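You operate a simulated robot arm through the tools that you are given. There is no shell and no other tool. Be economical: measure what you need, move in short steps, check, and stop when the job is done.

You are at the controls of a simulated robot arm. One attempt, no reset.

Task
Get the wash ready for later: shut the drawer, set Linen, 20C, 800 rpm, extra rinse, then lock the panel.
Fine: do not start; leave it switched on.

The check looks at the end state, three seconds after you hand in, the way a careful person would. Anything else that was tipped, shoved, dropped, spilled or broken makes it a failure.

Robot
A 7-joint arm with a two-finger parallel gripper, fixed in place. Base frame: the origin is at the foot of the arm, x ahead of it, y to its left, z up. Lengths are in m, angles in degrees, forces in N, time in s.
With the tool pointing down near the work surface it reaches from about 0.14 to 0.66 m from the base axis. Its first joint turns from -66.0 to 66.0 degrees. Payload 2.4 kg.
Tool frame: the origin (TCP) lies between the finger pads and is the grasp point; the fingertips stand 0.03 m ahead of it; z points along the fingers, y is the line along which they close. Largest opening 0.094 m; finger width 0.028, thickness 0.01; the body of the gripper, 0.05 by 0.096 m, starts 0.055 m behind the TCP.
Orientation is that of the tool frame in the base frame, as a unit quaternion [w, x, y, z]. With the fingers straight down and closing along the base's y, the tool's x points along the base's -x, its y along +y and its z along -z.

Tools
- The arm moves only by the tool jog_arm. Its argument "increments" is a list of rows, each an object of numbers (a shift or turn left out is 0, a gripper value left out holds the last): "dx", "dy", "dz": the shift along the tool's x, y, z in m; "rx", "ry", "rz": the turn, a rotation vector about the tool's x, y, z in degrees; "jaw": the finger opening in m, from 0 to 0.094. In form: [{"dx": .., "dy": .., "dz": .., "rx": .., "ry": .., "rz": .., "jaw": ..}, ...]. A call has 1 to 20 rows; each row is the pose to reach, as a shift and turn from the pose commanded when the call began, along the tool's axes at that moment. Rows are played at 5 a second. More than 0.05 m and 8.6 degrees between two rows, or a gripper value outside its range, and nothing of the call is played. Where a pose cannot be reached the arm comes as near as it can. A force on the tool above 40 N (or 10 N above the force at the start of the call, whichever is more), or a blocked arm, ends the call early, and 0.2 s more pass. Each finger travels about 0.153 m/s and halts on what it meets, pressing with about 22 N; the grip force reading is that of the motor and also rises with nothing between the fingers. The clock runs only during rows and for 0.2 s after the last one: add rows that repeat a pose to give the fingers time. It gives the time, the measured TCP pose, the force on the tool (base axes), the opening and the grip force at its end, in the units of the frame above (readings bear some noise).
- Cameras (640 x 400 px; columns grow to the right, rows downward): "scene" is fixed at [0.0375, 0.4796, 1.4417]; the picture's right is [-0.76, -0.65, 0.00], its down [-0.42, 0.49, -0.76] and it looks along [0.50, -0.58, -0.65] (base axes); focal length 335 px, centre (320, 200). "wrist" rides on the gripper at [-0.037, 0, -0.058] in the tool frame; the picture's right is [0.00, -1.00, 0.00], its down [0.97, 0.00, -0.24] and it looks along [0.24, 0.00, 0.97] (tool axes); focal length 218 px, centre (320, 200). There is no depth. A picture from a camera that has moved, and an enlarged one, comes with that camera's place and axes in the base frame and with its lens. The place of the scene camera against the robot may be out by one fixed shift of up to 0.012 m in any direction.
- snapshot(camera): a new picture of that camera. The clock stands still meanwhile.
- inspect(camera, box): a new picture of the part [left, top, right, bottom] of that camera's present view, enlarged. The clock stands still meanwhile.
- sign_off(): hands the job in; it is judged then, once.

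Work in short steps. Places have to be worked out from the pictures, the camera data and where the tool is seen: move nearer, look again, correct. Check each grasp and each placing, and mend what went wrong. You have 120 turns and 64 pictures in all, those below and enlarged ones among them. Open the gripper and draw the arm clear of the work before you hand the job in, unless the task says otherwise; then end with one line.

The tools are called after "Call:" as name(argument=value, ...) on one line, values as JSON. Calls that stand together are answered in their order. jog_arm: Moves the arm, as the interface text tells. Its arguments: {"type":"object","properties":{"increments":{"type":"array"}},"required":["increments"]} The other tools are called the same way: snapshot (camera) takes a picture; inspect (camera, box) takes an enlarged picture of a part of a camera's view; sign_off () hands the job in.

At the start:

```text
time_s: 0.0
eef_pos: [0.3749, -0.0544, 0.9571]
tool_rot: [0.0, 0.001, 1.0, 0.0]
contact_force: [1.4, 0.7, 0.1]
finger_gap: 0.0942
grasp_force: 0.0
```

scene: 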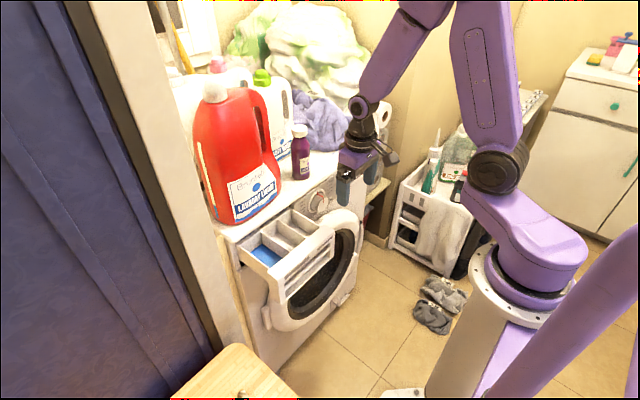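
wrist: 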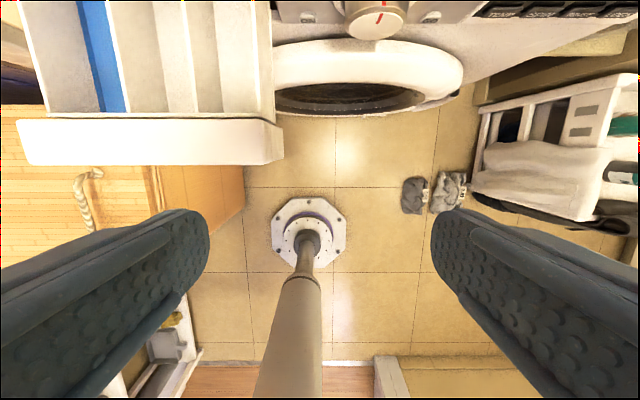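

The drawer is open on the left (+y), with the knob in the middle and the buttons to the right. I'll look closer at the panel with both cameras.

Call:
inspect(camera="scene", box=[220, 140, 400, 300])

Call:
inspect(camera="wrist", box=[260, 0, 640, 120])

```text
2.50 times, centred on (310, 220) of scene
camera zoom: at [0.0375, 0.4796, 1.4417], right [-0.76, -0.65, 0.0], down [-0.42, 0.49, -0.76], along [0.5, -0.58, -0.65], focal length 837 px, centre (345, 150)
```

zoom: 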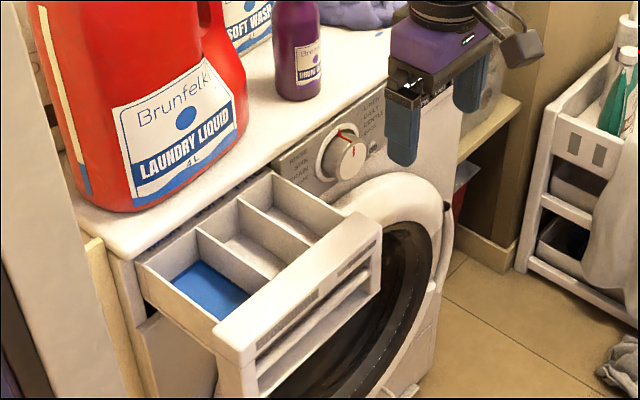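

```text
1.68 times, centred on (450, 60) of wrist
camera zoom: at [0.4113, -0.054, 1.0145], right [0.0, -1.0, 0.0], down [-0.97, 0.0, 0.24], along [-0.24, 0.0, -0.97], focal length 368 px, centre (101, 436)
```

zoom: 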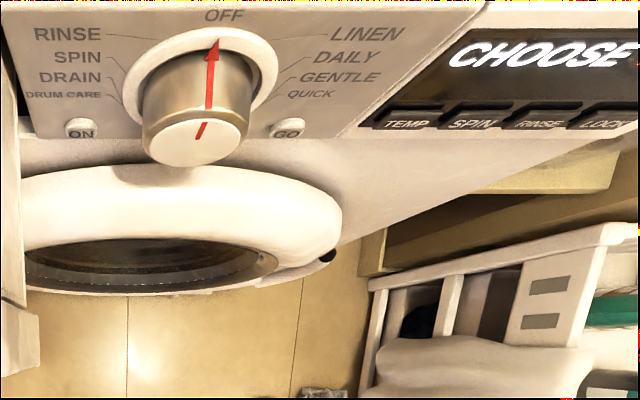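

The panel faces the arm, knob at OFF, with ON/GO below it and TEMP/SPIN/RINSE/LOCK to the right. I'll back away a little and tilt the tool forwards for a frontal view.

Call:
jog_arm(increments=[{"dx": 0.02, "ry": -8}, {"dx": 0.04, "ry": -16}, {"dx": 0.06, "ry": -24}, {"dx": 0.08, "ry": -32}, {"dx": 0.08, "ry": -40}, {"dx": 0.08, "ry": -48}, {"dx": 0.08, "ry": -56}, {"dx": 0.08, "ry": -60}])

```text
time_s: 1.8
eef_pos: [0.3704, 0.037, 1.005]
tool_rot: [0.496, -0.001, 0.868, -0.008]
contact_force: [-0.3, 0.8, -1.1]
finger_gap: 0.094
grasp_force: 0.1
out of reach, approached as far as the arm can: row 2, 3, 4, 5, 6, 7, 8
```

The orientation reached 60° while the position ended a bit off. I'll look from here.

Call:
snapshot(camera="wrist")

Call:
snapshot(camera="scene")

```text
59 pictures are left
camera wrist: at [0.3378, 0.0386, 1.0666], right [0.0, -1.0, 0.01], down [-0.7, -0.01, -0.71], along [0.71, -0.01, -0.7], focal length 218 px, centre (320, 200)
```

wrist: 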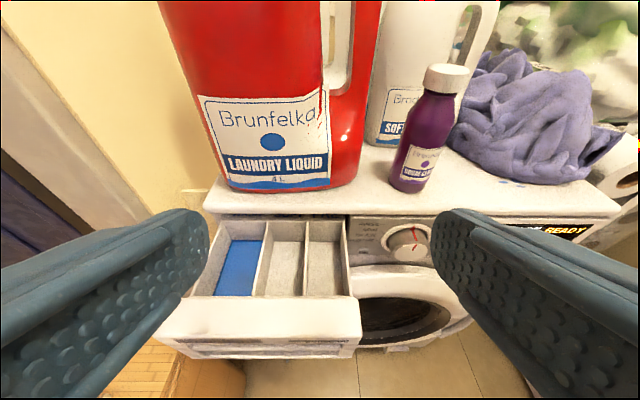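

```text
58 pictures are left
```

scene: 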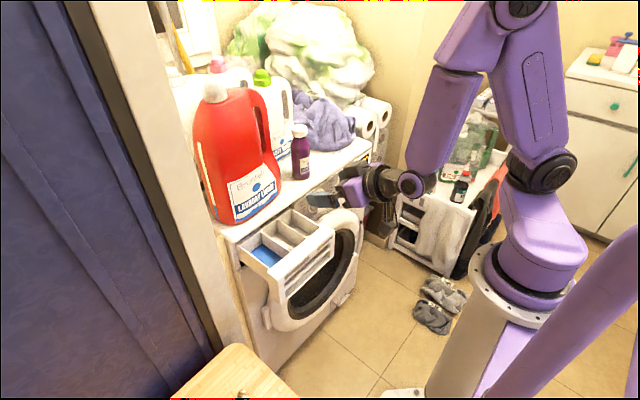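

The knob triangulates to roughly (0.55, -0.12, 0.735), and the drawer front is near x≈0.435 with y from about -0.02 to 0.25. I'll move down in front of the knob for a better look.

Call:
jog_arm(increments=[{"dx": 0.022, "dy": -0.031, "dz": 0.02}, {"dx": 0.044, "dy": -0.062, "dz": 0.04}, {"dx": 0.066, "dy": -0.093, "dz": 0.06}, {"dx": 0.088, "dy": -0.125, "dz": 0.08}, {"dx": 0.11, "dy": -0.157, "dz": 0.0985}, {"dx": 0.11, "dy": -0.157, "dz": 0.0985}])

Call:
snapshot(camera="wrist")

```text
time_s: 3.2
eef_pos: [0.4702, -0.0904, 0.9064]
tool_rot: [0.482, -0.024, 0.873, -0.065]
contact_force: [-0.7, -0.4, -0.5]
finger_gap: 0.0939
grasp_force: 0.1
out of reach, approached as far as the arm can: row 1, 2, 3, 4, 5, 6
```

```text
57 pictures are left
camera wrist: at [0.4397, -0.0809, 0.968], right [-0.02, -0.99, 0.14], down [-0.72, -0.08, -0.69], along [0.69, -0.11, -0.71], focal length 218 px, centre (320, 200)
```

wrist: 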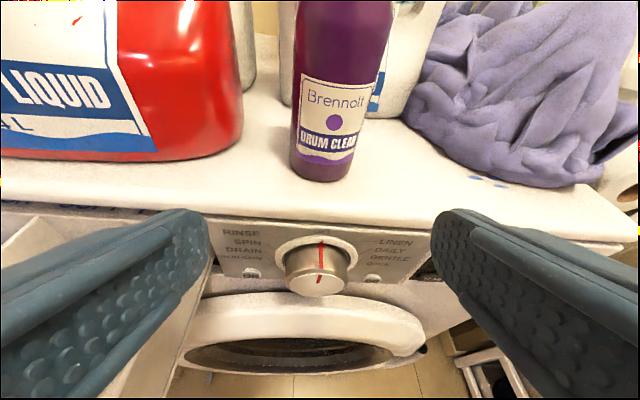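

Knob face now triangulates consistently from three views at about (0.543, -0.108, 0.766). Zooming in for the panel tilt and buttons.

Call:
inspect(camera="wrist", box=[200, 190, 450, 340])

```text
2.56 times, centred on (325, 265) of wrist
camera zoom: at [0.4397, -0.0809, 0.968], right [-0.02, -0.99, 0.14], down [-0.72, -0.08, -0.69], along [0.69, -0.11, -0.71], focal length 559 px, centre (307, 34)
```

zoom: 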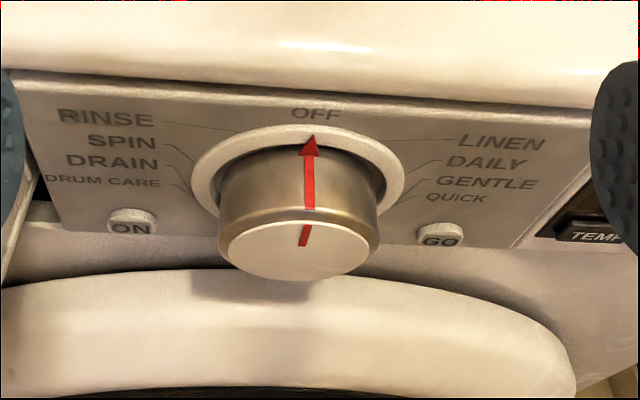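

The panel looks about vertical at x≈0.56, the knob about 62 mm across. I'll send a null move to see how the commanded pose is kept.

Call:
jog_arm(increments=[{"dx": 0}])

```text
time_s: 3.6
eef_pos: [0.4696, -0.0903, 0.9059]
tool_rot: [0.482, -0.025, 0.874, -0.064]
contact_force: [-0.2, -0.2, 0.6]
finger_gap: 0.0942
grasp_force: 0.1
```

The commanded pose equals the measured one, so increments count from here. I'll straighten the yaw and lower at the same x.

Call:
jog_arm(increments=[{"dx": 0.025, "dy": -0.006, "dz": 0.015, "rx": -2.6, "rz": 3}, {"dx": 0.049, "dy": -0.012, "dz": 0.031, "rx": -5.2, "rz": 6}, {"dx": 0.049, "dy": -0.012, "dz": 0.031, "rx": -5.2, "rz": 6}])

```text
time_s: 4.4
eef_pos: [0.5029, -0.0784, 0.8858]
tool_rot: [0.474, -0.02, 0.879, -0.051]
contact_force: [0.1, -0.4, 0.6]
finger_gap: 0.0939
grasp_force: 0.0
out of reach, approached as far as the arm can: row 1, 2, 3
```

Lower at this x and pitch isn't reachable either. A look at the arm's configuration will help find the limit.

Call:
snapshot(camera="scene")

```text
55 pictures are left
```

scene: 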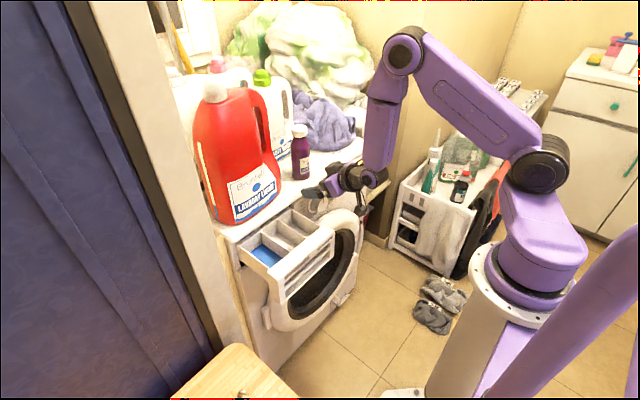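

The wrist seems to have a bend limit near the robot. I'll reduce the pitch to about 30° and come down in front of the panel.

Call:
jog_arm(increments=[{"dx": 0.013, "dy": -0.005, "dz": -0.002, "rx": -0.8, "ry": 6, "rz": 1}, {"dx": 0.026, "dy": -0.01, "dz": -0.004, "rx": -1.6, "ry": 12, "rz": 2}, {"dx": 0.039, "dy": -0.016, "dz": -0.006, "rx": -2.4, "ry": 18, "rz": 3}, {"dx": 0.052, "dy": -0.022, "dz": -0.008, "rx": -3.2, "ry": 24, "rz": 4}, {"dx": 0.064, "dy": -0.027, "dz": -0.009, "rx": -4, "ry": 30, "rz": 4.8}, {"dx": 0.064, "dy": -0.027, "dz": -0.009, "rx": -4, "ry": 30, "rz": 4.8}])

Call:
snapshot(camera="wrist")

```text
time_s: 5.8
eef_pos: [0.4594, -0.0855, 0.845]
tool_rot: [0.23, 0.018, 0.973, -0.01]
contact_force: [0.9, 1.2, -0.1]
finger_gap: 0.0942
grasp_force: 0.1
out of reach, approached as far as the arm can: row 2, 3, 4, 5, 6
```

```text
54 pictures are left
camera wrist: at [0.4663, -0.0858, 0.913], right [-0.04, -1.0, 0.01], down [-0.97, 0.03, -0.22], along [0.22, -0.02, -0.98], focal length 218 px, centre (320, 200)
```

wrist: 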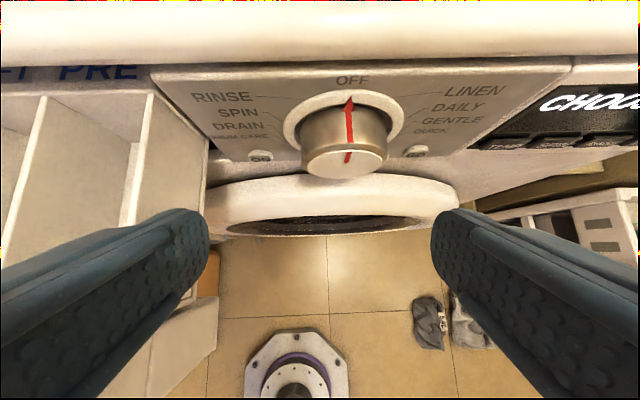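

Pitch ~27° reached but y is lagging, perhaps an awkward elbow configuration. I'll return to tool-down at this place to reset it, and see.

Call:
jog_arm(increments=[{"dz": -0.01, "ry": 7, "rx": 0.5}, {"dz": -0.02, "ry": 14, "rx": 1}, {"dz": -0.03, "ry": 21, "rx": 1.5}, {"dz": -0.03, "dy": -0.01, "ry": 26.5, "rx": 2}, {"dz": -0.03, "dy": -0.025, "ry": 26.5, "rx": 2}])

Call:
snapshot(camera="scene")

```text
time_s: 7.0
eef_pos: [0.4552, -0.1076, 0.8707]
tool_rot: [0.102, 0.018, 0.994, -0.039]
contact_force: [0.4, 0.1, 0.3]
finger_gap: 0.094
grasp_force: 0.1
out of reach, approached as far as the arm can: row 3, 4, 5
```

```text
53 pictures are left
```

scene: 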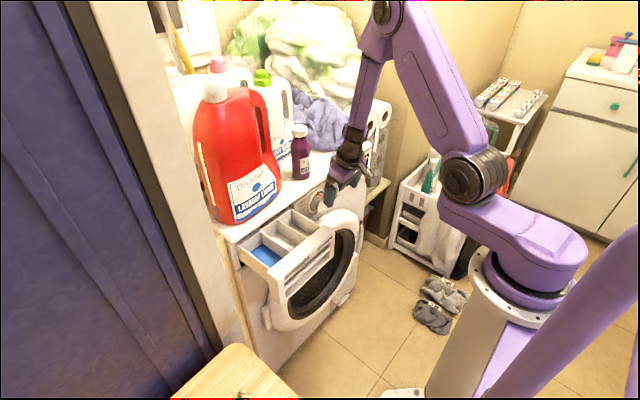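

I'll try completing the reorientation in small steps to see if it's a per-step limit.

Call:
jog_arm(increments=[{"ry": 3, "rz": 1}, {"ry": 6, "rz": 2}, {"ry": 9, "rz": 3}, {"ry": 11.7, "rz": 4}])

```text
time_s: 8.0
eef_pos: [0.4628, -0.1289, 0.8711]
tool_rot: [0.088, 0.038, 0.992, -0.082]
contact_force: [-0.3, 0.5, -0.5]
finger_gap: 0.0939
grasp_force: 0.1
out of reach, approached as far as the arm can: row 1, 2, 3, 4
```

The solver is stuck in an awkward branch (drifting roll). I'll go back up toward the starting pose to reset.

Call:
jog_arm(increments=[{"dx": 0.02, "dy": 0.015, "dz": -0.025, "rx": -2, "ry": 2, "rz": -1}, {"dx": 0.04, "dy": 0.03, "dz": -0.045, "rx": -4, "ry": 4, "rz": -2}, {"dx": 0.06, "dy": 0.045, "dz": -0.065, "rx": -6, "ry": 6, "rz": -3}, {"dx": 0.08, "dy": 0.06, "dz": -0.085, "rx": -8, "ry": 8, "rz": -4}, {"dx": 0.08, "dy": 0.075, "dz": -0.085, "rx": -9.4, "ry": 10, "rz": -4.4}, {"dx": 0.08, "dy": 0.075, "dz": -0.085, "rx": -9.4, "ry": 10, "rz": -4.4}])

Call:
snapshot(camera="scene")

```text
time_s: 9.4
eef_pos: [0.3844, -0.0207, 0.9496]
tool_rot: [-0.081, 0.021, 0.995, 0.055]
contact_force: [-0.3, 0.2, -0.9]
finger_gap: 0.0941
grasp_force: 0.0
out of reach, approached as far as the arm can: row 1
```

```text
52 pictures are left
```

scene: 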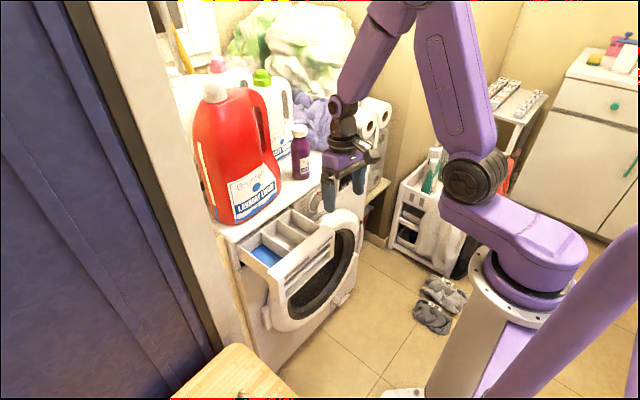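

Reachable again here on the tool-down branch (the forward pitch is limited by the wrist crossing alignment with the forearm). I'll work with modest pitch. First: pitch ~20°, fingers closed, positioned before the drawer.

Call:
jog_arm(increments=[{"dx": 0.004, "dy": 0.024, "dz": 0.006, "rx": 1.3, "ry": -6, "rz": -0.5, "jaw": 0.0}, {"dx": 0.008, "dy": 0.048, "dz": 0.012, "rx": 2.6, "ry": -12, "rz": -1}, {"dx": 0.012, "dy": 0.072, "dz": 0.018, "rx": 4, "ry": -18, "rz": -1.5}, {"dx": 0.016, "dy": 0.096, "dz": 0.024, "rx": 5.3, "ry": -24, "rz": -2}, {"dx": 0.019, "dy": 0.12, "dz": 0.033, "rx": 6.3, "ry": -29, "rz": -2.4}, {"dx": 0.019, "dy": 0.12, "dz": 0.033, "rx": 6.3, "ry": -29, "rz": -2.4}])

Call:
snapshot(camera="wrist")

```text
time_s: 10.8
eef_pos: [0.3687, 0.0993, 0.9299]
tool_rot: [0.171, -0.008, 0.985, -0.009]
contact_force: [-2.4, 2.9, 0.7]
finger_gap: 0.0
grasp_force: 22.3
out of reach, approached as far as the arm can: row 4, 5
```

```text
51 pictures are left
camera wrist: at [0.3832, 0.1021, 0.9975], right [0.01, -1.0, 0.02], down [-0.99, -0.01, -0.1], along [0.1, -0.02, -0.99], focal length 218 px, centre (320, 200)
```

wrist: 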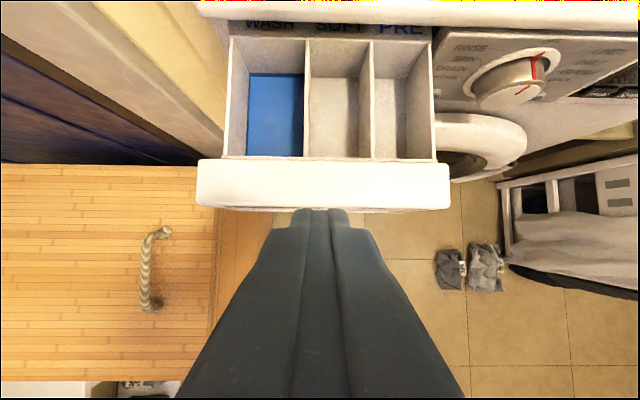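

Pitch ≈20°, fingers closed, centred on the drawer at y≈0.10; its front face is at x≈0.40–0.42. I'll lower the tips to mid-height just in front of the face.

Call:
jog_arm(increments=[{"dx": 0.03, "dz": 0.03}, {"dx": 0.045, "dz": 0.065}, {"dx": 0.055, "dz": 0.1}, {"dx": 0.062, "dz": 0.132}, {"dx": 0.062, "dz": 0.132}])

Call:
inspect(camera="scene", box=[220, 140, 400, 300])

```text
time_s: 12.0
eef_pos: [0.3542, 0.1009, 0.7843]
tool_rot: [0.171, 0.008, 0.985, -0.006]
contact_force: [-0.1, -0.7, 0.8]
finger_gap: 0.0
grasp_force: 21.4
```

```text
2.50 times, centred on (310, 220) of scene
camera zoom: at [0.0375, 0.4796, 1.4417], right [-0.76, -0.65, 0.0], down [-0.42, 0.49, -0.76], along [0.5, -0.58, -0.65], focal length 837 px, centre (345, 150)
```

zoom: 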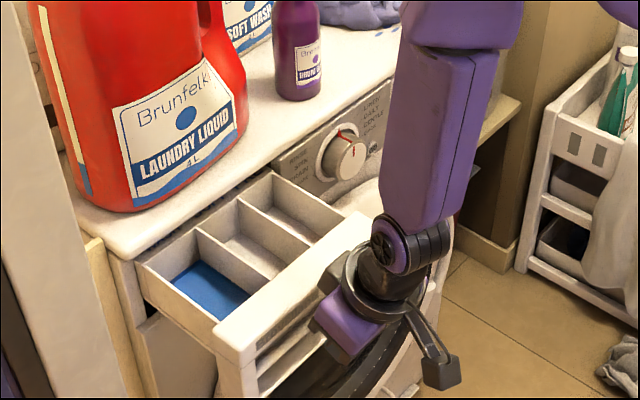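

No contact yet. I'll push along +x by 6 cm in small steps.

Call:
jog_arm(increments=[{"dx": -0.0141, "dz": 0.005}, {"dx": -0.0282, "dz": 0.0101}, {"dx": -0.0423, "dz": 0.0152}, {"dx": -0.0565, "dz": 0.0202}])

Call:
snapshot(camera="wrist")

```text
time_s: 13.0
eef_pos: [0.4124, 0.1013, 0.785]
tool_rot: [0.172, 0.008, 0.985, -0.006]
contact_force: [1.0, -0.1, 0.3]
finger_gap: 0.0
grasp_force: 21.9
```

```text
49 pictures are left
camera wrist: at [0.427, 0.1018, 0.8528], right [-0.02, -1.0, 0.01], down [-0.99, 0.02, -0.1], along [0.1, -0.01, -0.99], focal length 218 px, centre (320, 200)
```

wrist: 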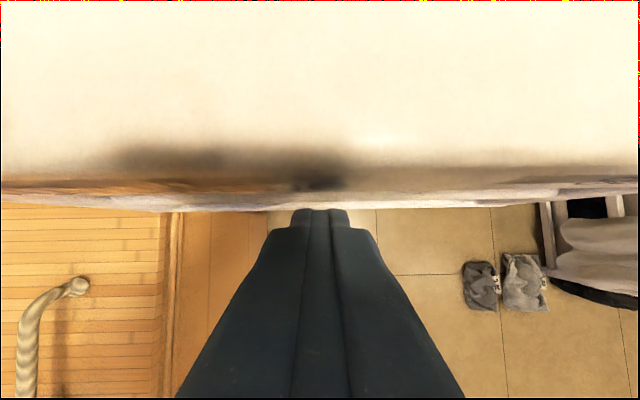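

Tip is about to touch the drawer front. Push on another 6 cm.

Call:
jog_arm(increments=[{"dx": -0.0141, "dz": 0.005}, {"dx": -0.0282, "dz": 0.0101}, {"dx": -0.0423, "dz": 0.0152}, {"dx": -0.0565, "dz": 0.0202}])

Call:
inspect(camera="scene", box=[220, 140, 400, 300])

```text
time_s: 14.0
eef_pos: [0.473, 0.0995, 0.7873]
tool_rot: [0.173, 0.009, 0.985, -0.005]
contact_force: [-0.8, 0.0, -1.8]
finger_gap: 0.0001
grasp_force: 22.2
```

```text
2.50 times, centred on (310, 220) of scene
camera zoom: at [0.0375, 0.4796, 1.4417], right [-0.76, -0.65, 0.0], down [-0.42, 0.49, -0.76], along [0.5, -0.58, -0.65], focal length 837 px, centre (345, 150)
```

zoom: 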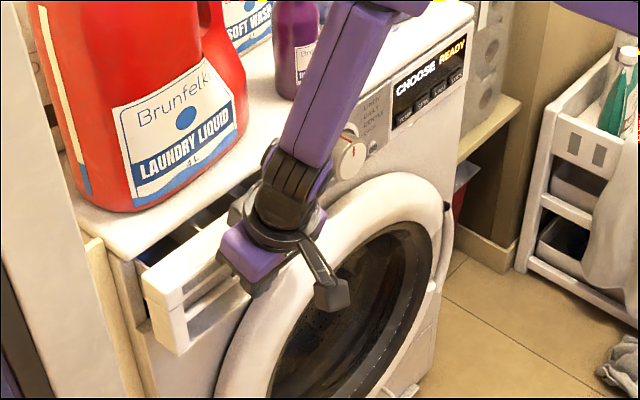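

The drawer slides in easily. Pushing on, with more, finer steps.

Call:
jog_arm(increments=[{"dx": -0.0094, "dz": 0.0034}, {"dx": -0.0188, "dz": 0.0067}, {"dx": -0.0282, "dz": 0.0101}, {"dx": -0.0376, "dz": 0.0135}])

Call:
inspect(camera="scene", box=[220, 140, 400, 300])

```text
time_s: 15.0
eef_pos: [0.5127, 0.0994, 0.7866]
tool_rot: [0.171, 0.009, 0.985, -0.006]
contact_force: [-0.6, 0.2, 0.2]
finger_gap: 0.0002
grasp_force: 22.2
```

```text
2.50 times, centred on (310, 220) of scene
camera zoom: at [0.0375, 0.4796, 1.4417], right [-0.76, -0.65, 0.0], down [-0.42, 0.49, -0.76], along [0.5, -0.58, -0.65], focal length 837 px, centre (345, 150)
```

zoom: 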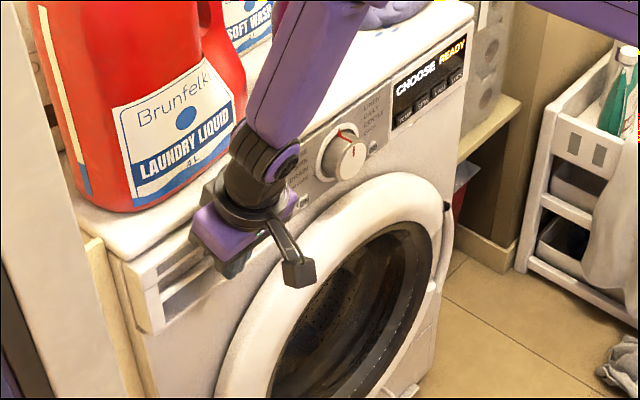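

Nearly shut; push gently with small steps until resistance.

Call:
jog_arm(increments=[{"dx": -0.0047, "dz": 0.0017}, {"dx": -0.0094, "dz": 0.0034}, {"dx": -0.0141, "dz": 0.005}, {"dx": -0.0188, "dz": 0.0067}, {"dx": -0.0235, "dz": 0.0084}])

Call:
inspect(camera="scene", box=[220, 140, 400, 300])

```text
time_s: 16.1
eef_pos: [0.5267, 0.0995, 0.7814]
tool_rot: [0.163, 0.005, 0.987, -0.009]
contact_force: [-1.2, 0.5, -1.6]
finger_gap: 0.0002
grasp_force: 22.3
stopped in row 5: the force on the tool passed its limit (the readings are from after the stop); the commanded pose is now the measured one
```

```text
2.50 times, centred on (310, 220) of scene
camera zoom: at [0.0376, 0.4796, 1.4417], right [-0.76, -0.65, 0.0], down [-0.42, 0.49, -0.76], along [0.5, -0.58, -0.65], focal length 837 px, centre (345, 150)
```

zoom: 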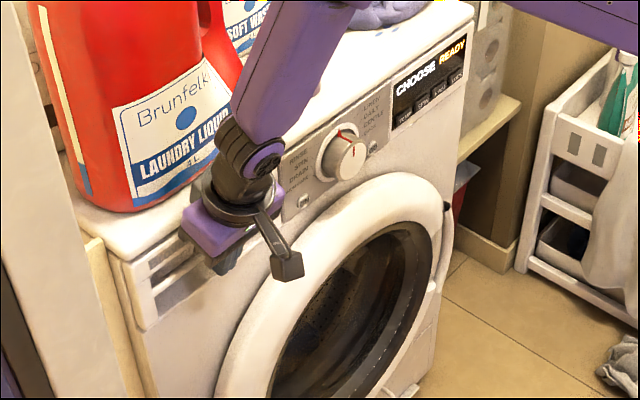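

The push met firm resistance, drawer face at x≈0.55 flush. Back off to check.

Call:
jog_arm(increments=[{"dx": 0.03, "dz": -0.01}, {"dx": 0.06, "dz": -0.02}, {"dx": 0.09, "dz": -0.03}, {"dx": 0.12, "dz": -0.04}])

Call:
inspect(camera="scene", box=[220, 140, 400, 300])

Call:
snapshot(camera="wrist")

```text
time_s: 17.1
eef_pos: [0.3993, 0.0986, 0.7808]
tool_rot: [0.163, 0.004, 0.987, -0.009]
contact_force: [0.4, -0.6, 0.0]
finger_gap: 0.0
grasp_force: 22.3
```

```text
2.50 times, centred on (310, 220) of scene
camera zoom: at [0.0376, 0.4796, 1.4417], right [-0.76, -0.65, 0.0], down [-0.42, 0.49, -0.76], along [0.5, -0.58, -0.65], focal length 837 px, centre (345, 150)
```

zoom: 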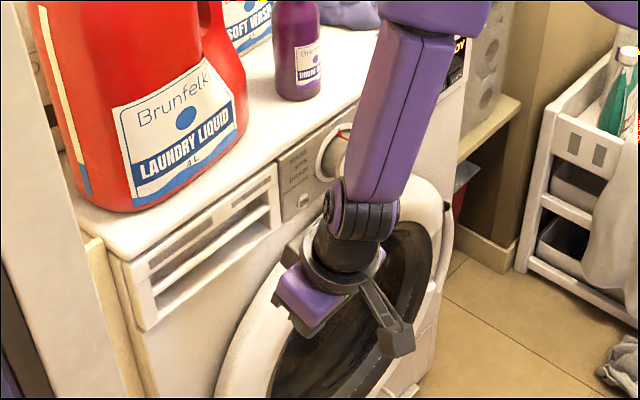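

```text
44 pictures are left
camera wrist: at [0.4158, 0.1006, 0.8485], right [-0.01, -1.0, 0.02], down [-1.0, 0.01, -0.09], along [0.09, -0.02, -1.0], focal length 218 px, centre (320, 200)
```

wrist: 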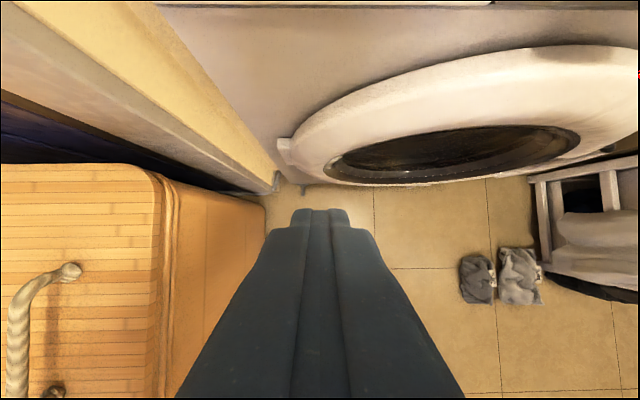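

Drawer is flush. Now move over to the knob, jaws open, to about (0.42, -0.11, 0.85), pitch ~25°.

Call:
jog_arm(increments=[{"dx": -0.008, "dy": -0.035, "dz": -0.012, "ry": -1, "jaw": 0.094}, {"dx": -0.015, "dy": -0.07, "dz": -0.024, "ry": -2}, {"dx": -0.022, "dy": -0.105, "dz": -0.036, "ry": -3}, {"dx": -0.03, "dy": -0.14, "dz": -0.048, "ry": -4}, {"dx": -0.0415, "dy": -0.175, "dz": -0.06, "ry": -6}, {"dx": -0.0415, "dy": -0.21, "dz": -0.06, "ry": -6}, {"dx": -0.0415, "dy": -0.21, "dz": -0.06, "ry": -6}])

Call:
snapshot(camera="wrist")

```text
time_s: 18.7
eef_pos: [0.4185, -0.0878, 0.8589]
tool_rot: [0.213, 0.006, 0.977, -0.016]
contact_force: [0.3, -1.0, 0.4]
finger_gap: 0.0941
grasp_force: 0.1
out of reach, approached as far as the arm can: row 6, 7
```

```text
43 pictures are left
camera wrist: at [0.4275, -0.0849, 0.9264], right [-0.02, -1.0, 0.03], down [-0.98, 0.01, -0.19], along [0.19, -0.03, -0.98], focal length 218 px, centre (320, 200)
```

wrist: 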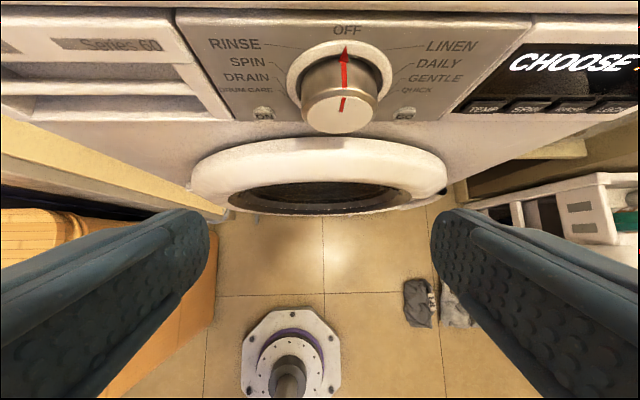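

The combination of pitch 25° and y=-0.11 is at the limit here. Take a zoomed view of the label geometry while centred.

Call:
inspect(camera="wrist", box=[200, 10, 440, 140])

Call:
inspect(camera="wrist", box=[430, 20, 640, 150])

```text
2.67 times, centred on (320, 75) of wrist
camera zoom: at [0.4275, -0.0849, 0.9264], right [-0.02, -1.0, 0.03], down [-0.98, 0.01, -0.19], along [0.19, -0.03, -0.98], focal length 582 px, centre (320, 533)
```

zoom: 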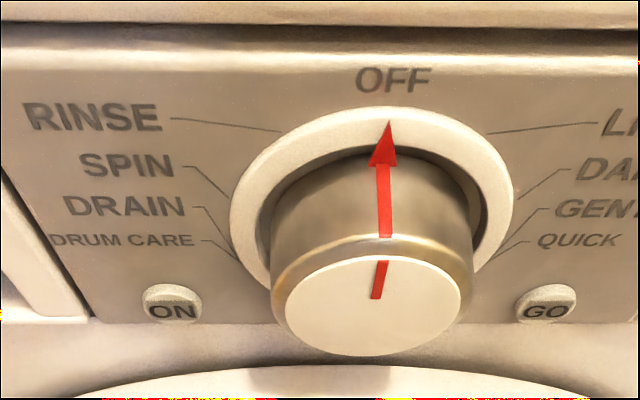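

```text
3.05 times, centred on (535, 85) of wrist
camera zoom: at [0.4275, -0.0849, 0.9264], right [-0.02, -1.0, 0.03], down [-0.98, 0.01, -0.19], along [0.19, -0.03, -0.98], focal length 665 px, centre (-335, 550)
```

zoom: 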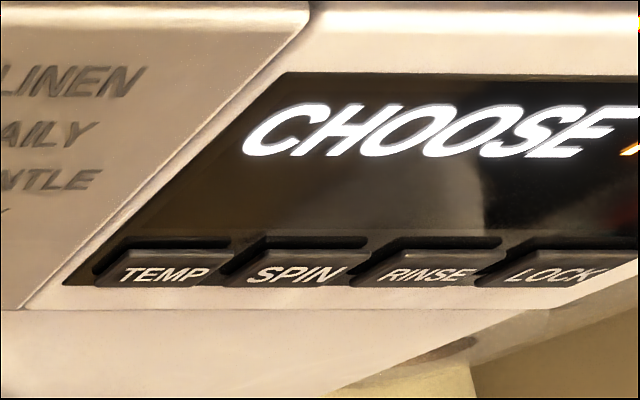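

Knob centre ≈(y −0.108, z 0.765), face x≈0.53; LINEN sits ≈36° clockwise from OFF. Display: "CHOOSE … READY". I'll approach the knob to (0.48, −0.108, 0.83).

Call:
jog_arm(increments=[{"dx": -0.014, "dy": 0.0, "dz": 0.017, "rx": -0.5}, {"dx": -0.028, "dy": -0.003, "dz": 0.034, "rx": -1}, {"dx": -0.042, "dy": -0.01, "dz": 0.052, "rx": -1.5}, {"dx": -0.042, "dy": -0.02, "dz": 0.052, "rx": -1.8}, {"dx": -0.042, "dy": -0.02, "dz": 0.052, "rx": -1.8}])

```text
time_s: 19.9
eef_pos: [0.4659, -0.0828, 0.8248]
tool_rot: [0.19, 0.006, 0.982, -0.02]
contact_force: [1.0, -0.8, -0.1]
finger_gap: 0.094
grasp_force: 0.1
out of reach, approached as far as the arm can: row 1, 2, 3, 4
```

Row 5 wasn't flagged; check with a follow-up move toward the same target.

Call:
jog_arm(increments=[{"dx": -0.005, "dy": -0.008, "dz": 0.005}, {"dx": -0.01, "dy": -0.016, "dz": 0.01}, {"dx": -0.01, "dy": -0.025, "dz": 0.01}, {"dx": -0.01, "dy": -0.025, "dz": 0.01}])

Call:
snapshot(camera="scene")

```text
time_s: 20.9
eef_pos: [0.4775, -0.086, 0.8204]
tool_rot: [0.194, 0.01, 0.981, -0.018]
contact_force: [0.2, 0.3, -0.9]
finger_gap: 0.094
grasp_force: 0.1
out of reach, approached as far as the arm can: row 1, 2, 3
```

```text
40 pictures are left
```

scene: 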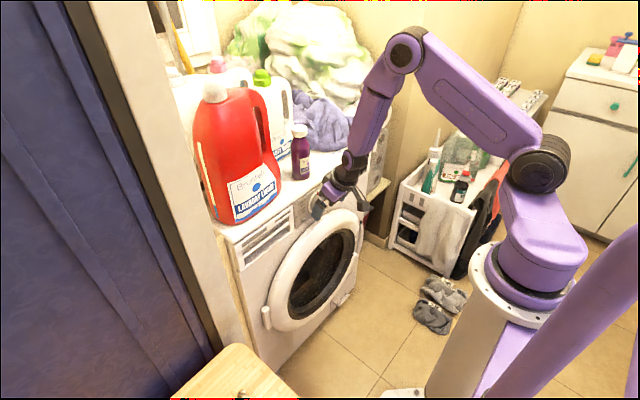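

Check whether the arm is still travelling to the last pose.

Call:
jog_arm(increments=[{"dx": 0}, {"dx": 0}])

```text
time_s: 21.5
eef_pos: [0.4768, -0.085, 0.8198]
tool_rot: [0.193, 0.011, 0.981, -0.019]
contact_force: [0.5, -0.3, -0.1]
finger_gap: 0.0938
grasp_force: 0.0
```

The elbow has swung out to −y, so joint 1 is probably at its limit. I'll go back up to tool-down near the start pose to unwind, then come down with less pitch.

Call:
jog_arm(increments=[{"dx": 0.03, "dy": 0.01, "dz": -0.015, "ry": 3}, {"dx": 0.05, "dy": 0.03, "dz": -0.04, "ry": 8}, {"dx": 0.06, "dy": 0.05, "dz": -0.07, "ry": 14}, {"dx": 0.05, "dy": 0.065, "dz": -0.11, "ry": 20}, {"dx": 0.04, "dy": 0.065, "dz": -0.145, "ry": 22}, {"dx": 0.04, "dy": 0.065, "dz": -0.145, "ry": 22}])

Call:
snapshot(camera="scene")

```text
time_s: 22.9
eef_pos: [0.3885, -0.0672, 0.905]
tool_rot: [0.04, -0.014, 0.999, 0.008]
contact_force: [-1.4, -7.9, -0.3]
finger_gap: 0.0942
grasp_force: 0.1
out of reach, approached as far as the arm can: row 1, 2, 4, 5, 6
```

```text
39 pictures are left
```

scene: 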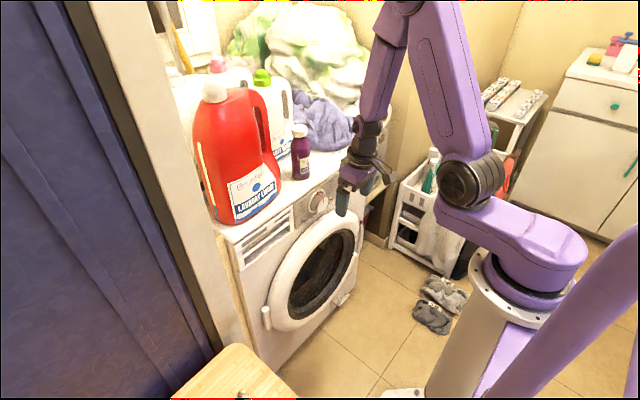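

Joint 1 swung the other way now. Settle, and bring it to exact tool-down at the start pose.

Call:
jog_arm(increments=[{"dx": 0.0, "dy": 0.006, "dz": -0.02, "ry": 2}, {"dx": 0.005, "dy": 0.013, "dz": -0.05, "ry": 4.5, "rx": 0.9}, {"dx": 0.01, "dy": 0.013, "dz": -0.055, "ry": 4.5, "rx": 0.9}, {"dx": 0.01, "dy": 0.013, "dz": -0.055, "ry": 4.5, "rx": 0.9}])

Call:
snapshot(camera="scene")

```text
time_s: 23.9
eef_pos: [0.3531, -0.0421, 0.9169]
tool_rot: [0.005, 0.004, 1.0, 0.026]
contact_force: [-0.3, 0.2, -1.0]
finger_gap: 0.0939
grasp_force: 0.1
out of reach, approached as far as the arm can: row 1, 2, 3, 4
```

```text
38 pictures are left
```

scene: 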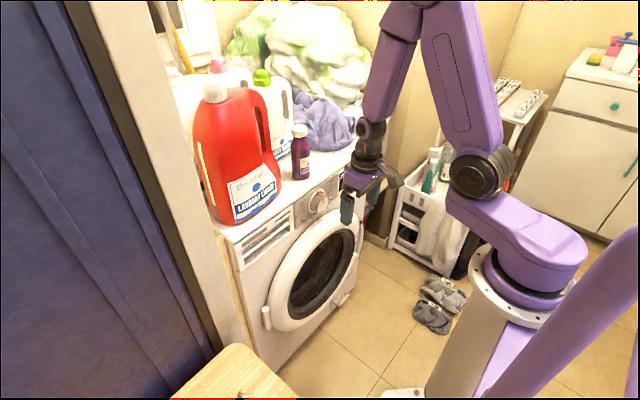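

Forearm is nearly aligned with the tool here (singular). Move forward +x with tool straight down so the forearm leans forward.

Call:
jog_arm(increments=[{"dx": -0.02, "rx": -1}, {"dx": -0.04, "dz": 0.0, "rx": -2}, {"dx": -0.06, "dz": 0.0, "rx": -3}, {"dx": -0.08, "dz": 0.0, "rx": -3}, {"dx": -0.09, "dz": 0.0, "rx": -3}, {"dx": -0.09, "dz": 0.0, "rx": -3}])

Call:
snapshot(camera="scene")

```text
time_s: 25.3
eef_pos: [0.4367, -0.0414, 0.9159]
tool_rot: [0.005, 0.005, 0.998, 0.056]
contact_force: [0.3, -0.4, 0.8]
finger_gap: 0.0934
grasp_force: 0.0
out of reach, approached as far as the arm can: row 5, 6
```

```text
37 pictures are left
```

scene: 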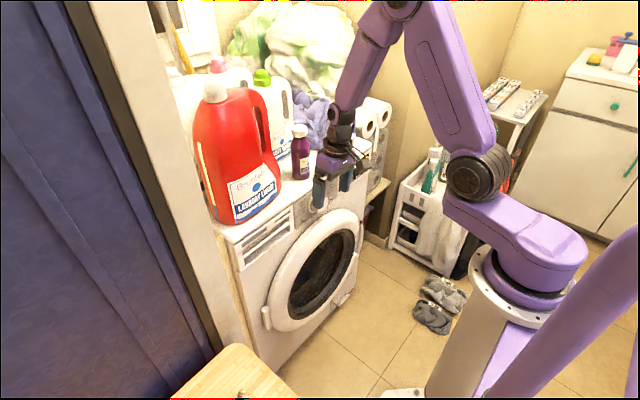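

Better posture. Fix the roll (wrong sign before) and shift toward the knob's y with a slight lowering.

Call:
jog_arm(increments=[{"dy": -0.017, "dz": 0.01, "rx": 1.5}, {"dy": -0.034, "dz": 0.02, "rx": 3}, {"dy": -0.051, "dz": 0.03, "rx": 4.5}, {"dy": -0.068, "dz": 0.04, "rx": 6.3}, {"dy": -0.068, "dz": 0.05, "rx": 6.3}])

```text
time_s: 26.5
eef_pos: [0.3929, -0.0581, 0.844]
tool_rot: [0.012, 0.004, 1.0, 0.001]
contact_force: [0.5, -1.2, -0.1]
finger_gap: 0.0938
grasp_force: 0.0
out of reach, approached as far as the arm can: row 1, 2, 3, 4, 5
```

Let me see the arm posture now.

Call:
snapshot(camera="scene")

```text
36 pictures are left
```

scene: 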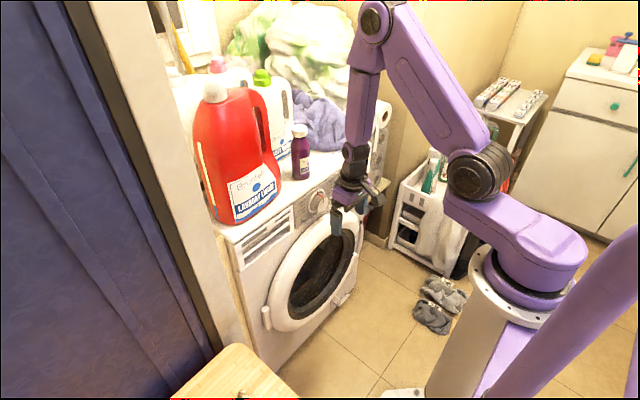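

Forearm and tool are nearly aligned, so the wrist azimuth must be steered around deliberately. I'll tilt the tip sideways (+y), then roll that tilt round to forward pitch.

Call:
jog_arm(increments=[{"dz": -0.01, "rx": -7}, {"dz": -0.02, "rx": -14}, {"dz": -0.03, "rx": -20, "dx": -0.01}, {"dz": -0.04, "rx": -25, "dx": -0.02}, {"dz": -0.04, "rx": -25, "ry": -7, "dx": -0.03}, {"dz": -0.04, "rx": -25, "ry": -14, "dx": -0.04}, {"dz": -0.04, "rx": -24, "ry": -21, "dx": -0.05}, {"dz": -0.04, "rx": -21, "ry": -28, "dx": -0.05}, {"dz": -0.04, "rx": -21, "ry": -28, "dx": -0.05}])

Call:
snapshot(camera="scene")

```text
time_s: 28.5
eef_pos: [0.4858, -0.1048, 0.9002]
tool_rot: [0.246, 0.003, 0.953, 0.177]
contact_force: [0.1, 0.1, -0.2]
finger_gap: 0.094
grasp_force: 0.0
```

```text
35 pictures are left
```

scene: 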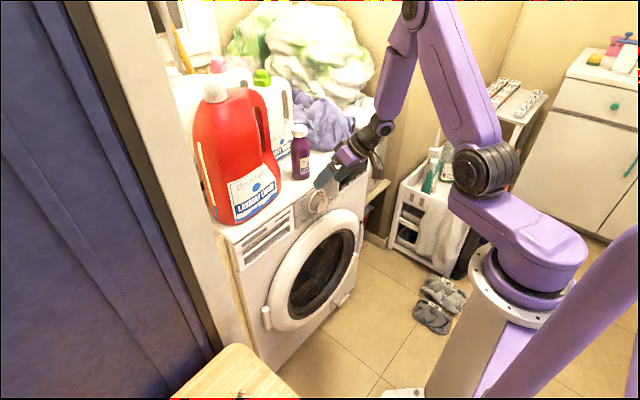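

All reachable; the azimuth trick works (and it shows the commanded pose keeps unreached targets). Now straighten to pure pitch ~50° facing the knob.

Call:
jog_arm(increments=[{"dx": 0.015, "dy": -0.003, "dz": 0.002, "rx": 4.6, "ry": -5.2, "rz": -2.2}, {"dx": 0.03, "dy": -0.006, "dz": 0.005, "rx": 9.2, "ry": -10.4, "rz": -4.5}, {"dx": 0.045, "dy": -0.01, "dz": 0.007, "rx": 13.8, "ry": -15.6, "rz": -6.7}, {"dx": 0.059, "dy": -0.013, "dz": 0.01, "rx": 18.4, "ry": -20.8, "rz": -9}, {"dx": 0.059, "dy": -0.013, "dz": 0.01, "rx": 18.4, "ry": -20.8, "rz": -9}])

Call:
snapshot(camera="wrist")

```text
time_s: 29.7
eef_pos: [0.4418, -0.1082, 0.8591]
tool_rot: [0.421, 0.0, 0.907, -0.001]
contact_force: [-0.1, -0.6, -0.4]
finger_gap: 0.0938
grasp_force: 0.0
```

```text
34 pictures are left
camera wrist: at [0.4205, -0.1074, 0.9245], right [0.0, -1.0, 0.0], down [-0.81, 0.0, -0.59], along [0.59, 0.0, -0.81], focal length 218 px, centre (320, 200)
```

wrist: 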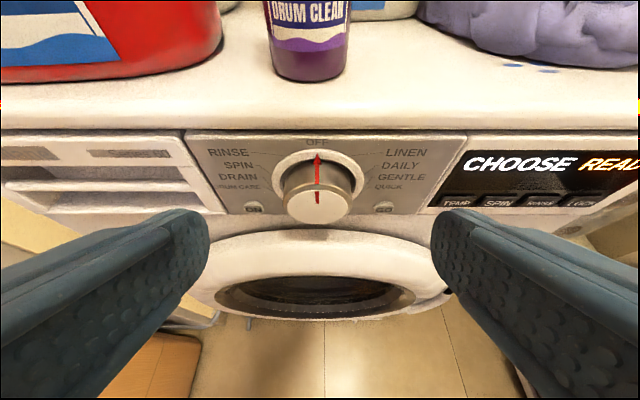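

Exactly on pose. Continue to pitch ~75° and lower in line with the knob.

Call:
jog_arm(increments=[{"dx": 0.01, "dz": 0.012, "ry": -6.5}, {"dx": 0.02, "dz": 0.023, "ry": -13}, {"dx": 0.03, "dz": 0.035, "ry": -19}, {"dx": 0.0395, "dz": 0.046, "ry": -25}, {"dx": 0.0395, "dz": 0.046, "ry": -25}])

Call:
snapshot(camera="wrist")

```text
time_s: 30.9
eef_pos: [0.4493, -0.1083, 0.7983]
tool_rot: [0.608, -0.001, 0.794, 0.0]
contact_force: [0.3, 0.1, 0.8]
finger_gap: 0.0943
grasp_force: 0.0
```

```text
33 pictures are left
camera wrist: at [0.4025, -0.1071, 0.8491], right [0.0, -1.0, 0.0], down [-0.48, 0.0, -0.88], along [0.88, 0.0, -0.48], focal length 218 px, centre (320, 200)
```

wrist: 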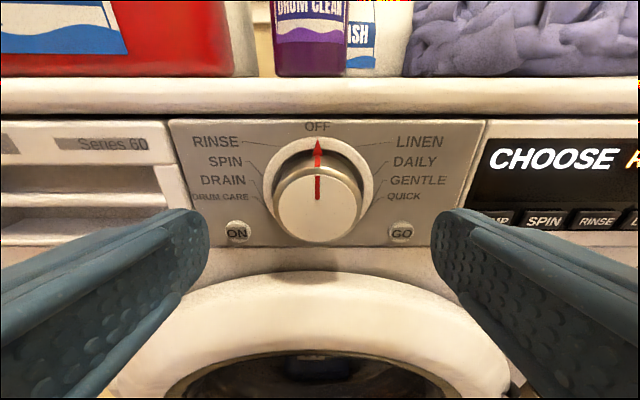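

Now a clear frontal view: knob centre ≈(y −0.107, z 0.781), panel x≈0.547, knob face x≈0.517. Go to pitch 90° on the knob axis.

Call:
jog_arm(increments=[{"dx": 0.006, "dy": 0.001, "dz": 0.007, "ry": -7.5}, {"dx": 0.0135, "dy": 0.001, "dz": 0.015, "ry": -15}, {"dx": 0.0135, "dy": 0.001, "dz": 0.015, "ry": -15}])

Call:
snapshot(camera="wrist")

```text
time_s: 31.7
eef_pos: [0.4599, -0.1054, 0.781]
tool_rot: [0.707, 0.0, 0.707, 0.0]
contact_force: [0.0, 0.5, 0.6]
finger_gap: 0.0937
grasp_force: 0.2
```

```text
32 pictures are left
camera wrist: at [0.4016, -0.1061, 0.818], right [0.0, -1.0, 0.0], down [-0.24, 0.0, -0.97], along [0.97, 0.0, -0.24], focal length 218 px, centre (320, 200)
```

wrist: 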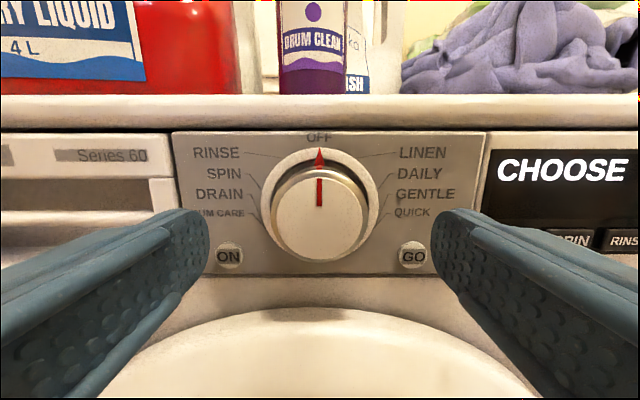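

Aligned with knob axis. Advance to x≈0.508 with open fingers astride the knob.

Call:
jog_arm(increments=[{"dz": 0.012}, {"dz": 0.024}, {"dz": 0.036}, {"dz": 0.048}])

Call:
snapshot(camera="wrist")

```text
time_s: 32.7
eef_pos: [0.5072, -0.1061, 0.7829]
tool_rot: [0.707, -0.001, 0.708, 0.001]
contact_force: [0.9, -0.2, 0.1]
finger_gap: 0.094
grasp_force: 0.2
```

```text
31 pictures are left
camera wrist: at [0.4498, -0.1062, 0.8196], right [0.0, -1.0, 0.0], down [-0.24, 0.0, -0.97], along [0.97, 0.0, -0.24], focal length 218 px, centre (320, 200)
```

wrist: 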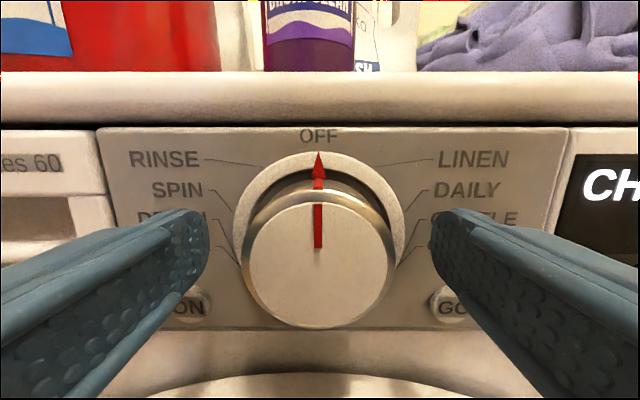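

Fingers straddle the knob nicely. Close on it.

Call:
jog_arm(increments=[{"dz": 0, "jaw": 0.06}, {"dz": 0, "jaw": 0.04}, {"dz": 0, "jaw": 0.04}])

```text
time_s: 33.5
eef_pos: [0.5081, -0.1078, 0.7823]
tool_rot: [0.706, -0.002, 0.708, 0.002]
contact_force: [3.5, 1.8, -1.5]
finger_gap: 0.0558
grasp_force: 44.7
```

Gripped at 55.8 mm (the knob diameter). Rotate clockwise ~36°.

Call:
jog_arm(increments=[{"rz": 7.2}, {"rz": 14.4}, {"rz": 21.6}, {"rz": 28.8}, {"rz": 36}, {"rz": 36}])

Call:
snapshot(camera="wrist")

Call:
inspect(camera="scene", box=[280, 140, 400, 220])

```text
time_s: 34.9
eef_pos: [0.5079, -0.1083, 0.7821]
tool_rot: [0.672, 0.22, 0.673, 0.217]
contact_force: [3.7, -15.9, -5.0]
finger_gap: 0.0556
grasp_force: 45.6
```

```text
30 pictures are left
camera wrist: at [0.4497, -0.1299, 0.8117], right [-0.01, -0.81, -0.59], down [-0.24, 0.57, -0.78], along [0.97, 0.14, -0.2], focal length 218 px, centre (320, 200)
```

wrist: 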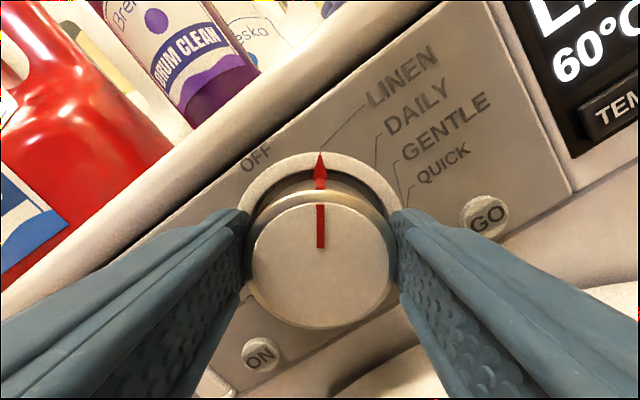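

```text
5.00 times, centred on (340, 180) of scene
camera zoom: at [0.0378, 0.4792, 1.4418], right [-0.76, -0.65, 0.0], down [-0.42, 0.49, -0.76], along [0.5, -0.58, -0.65], focal length 1674 px, centre (220, 300)
```

zoom: 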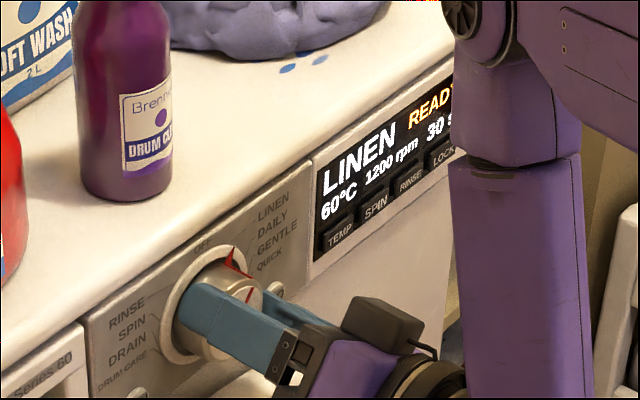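

The display reads LINEN 60°C 1200 rpm; the pointer is on the LINEN line. Release and back straight off.

Call:
jog_arm(increments=[{"jaw": 0.09}, {"jaw": 0.09}, {"dz": -0.03}, {"dz": -0.06}, {"dz": -0.09}, {"dz": -0.09, "rz": -8, "jaw": 0.0}, {"dz": -0.09, "rz": -16}, {"dz": -0.09, "rz": -24}, {"dz": -0.09, "rz": -32}, {"dz": -0.09, "rz": -36}, {"dz": -0.09, "rz": -36}])

Call:
snapshot(camera="wrist")

Call:
inspect(camera="scene", box=[280, 140, 400, 220])

```text
time_s: 37.3
eef_pos: [0.4191, -0.1062, 0.7815]
tool_rot: [0.707, -0.001, 0.708, 0.0]
contact_force: [-0.4, -0.6, 0.6]
finger_gap: 0.0
grasp_force: 21.8
```

```text
28 pictures are left
camera wrist: at [0.3604, -0.1055, 0.819], right [0.0, -1.0, 0.0], down [-0.24, 0.0, -0.97], along [0.97, 0.0, -0.24], focal length 218 px, centre (320, 200)
```

wrist: 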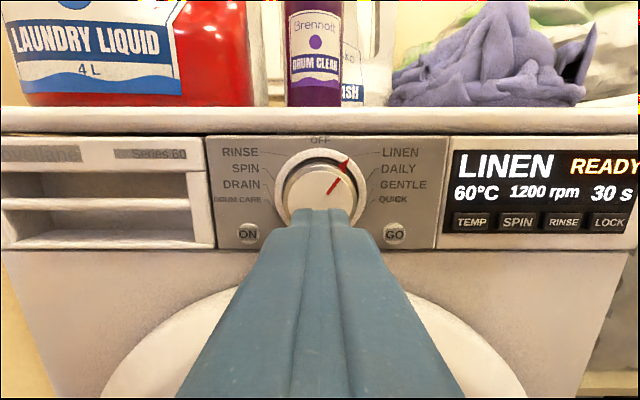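

```text
5.00 times, centred on (340, 180) of scene
camera zoom: at [0.0375, 0.4796, 1.4417], right [-0.76, -0.65, 0.0], down [-0.42, 0.49, -0.76], along [0.5, -0.58, -0.65], focal length 1674 px, centre (220, 300)
```

zoom: 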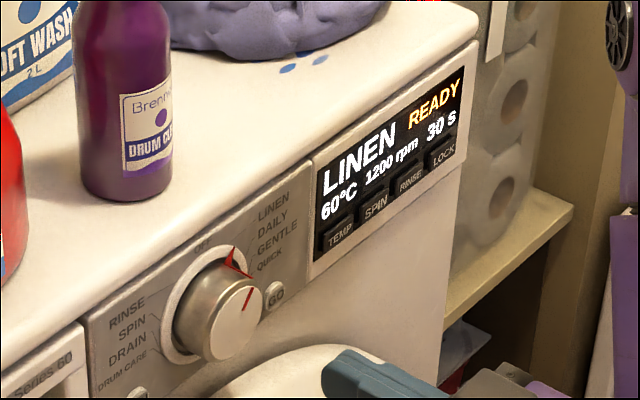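

Knob clean at LINEN. Buttons at panel: z≈0.753, TEMP y≈−0.241, SPIN −0.282, RINSE −0.323, LOCK −0.364. Move in front of TEMP with pitch ~70° so the tip's upper edge leads.

Call:
jog_arm(increments=[{"dx": 0.005, "dy": -0.03, "dz": 0.01, "ry": 5}, {"dx": 0.012, "dy": -0.065, "dz": 0.02, "ry": 10}, {"dx": 0.022, "dy": -0.1, "dz": 0.035, "ry": 15}, {"dx": 0.031, "dy": -0.135, "dz": 0.05, "ry": 20}, {"dx": 0.031, "dy": -0.135, "dz": 0.05, "ry": 20}])

Call:
snapshot(camera="wrist")

```text
time_s: 38.5
eef_pos: [0.4686, -0.2448, 0.7488]
tool_rot: [0.572, -0.001, 0.82, 0.001]
contact_force: [-0.5, 0.6, 0.4]
finger_gap: 0.0
grasp_force: 21.9
```

```text
26 pictures are left
camera wrist: at [0.4259, -0.2442, 0.8039], right [0.0, -1.0, 0.0], down [-0.56, 0.0, -0.83], along [0.83, 0.0, -0.56], focal length 218 px, centre (320, 200)
```

wrist: 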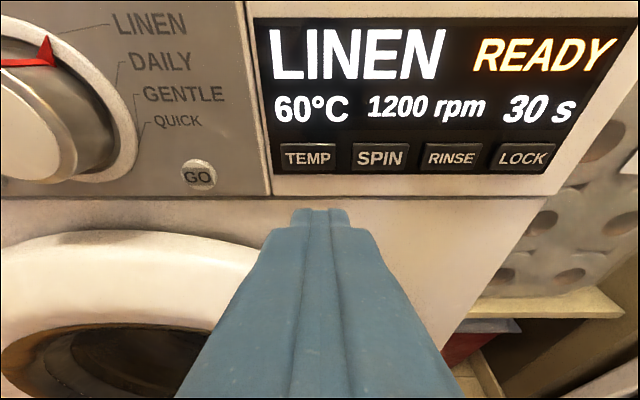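

Refined: TEMP y −0.237, SPIN −0.279, RINSE −0.321, LOCK −0.362, z≈0.754. Align and advance towards TEMP to just short of contact.

Call:
jog_arm(increments=[{"dx": -0.004, "dy": 0.007, "dz": 0.008}, {"dx": -0.0085, "dy": 0.007, "dz": 0.018}, {"dx": -0.0126, "dy": 0.007, "dz": 0.028}, {"dx": -0.0154, "dy": 0.007, "dz": 0.0332}, {"dx": -0.0164, "dy": 0.007, "dz": 0.036}])

Call:
snapshot(camera="wrist")

```text
time_s: 39.7
eef_pos: [0.5091, -0.2352, 0.7538]
tool_rot: [0.573, -0.001, 0.82, 0.0]
contact_force: [-0.5, 0.4, 1.0]
finger_gap: 0.0002
grasp_force: 21.5
```

```text
25 pictures are left
camera wrist: at [0.4664, -0.2335, 0.8084], right [0.0, -1.0, 0.0], down [-0.56, 0.0, -0.83], along [0.83, 0.0, -0.56], focal length 218 px, centre (320, 200)
```

wrist: 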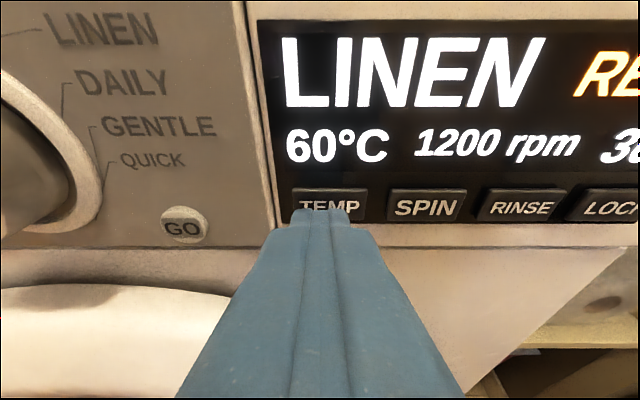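

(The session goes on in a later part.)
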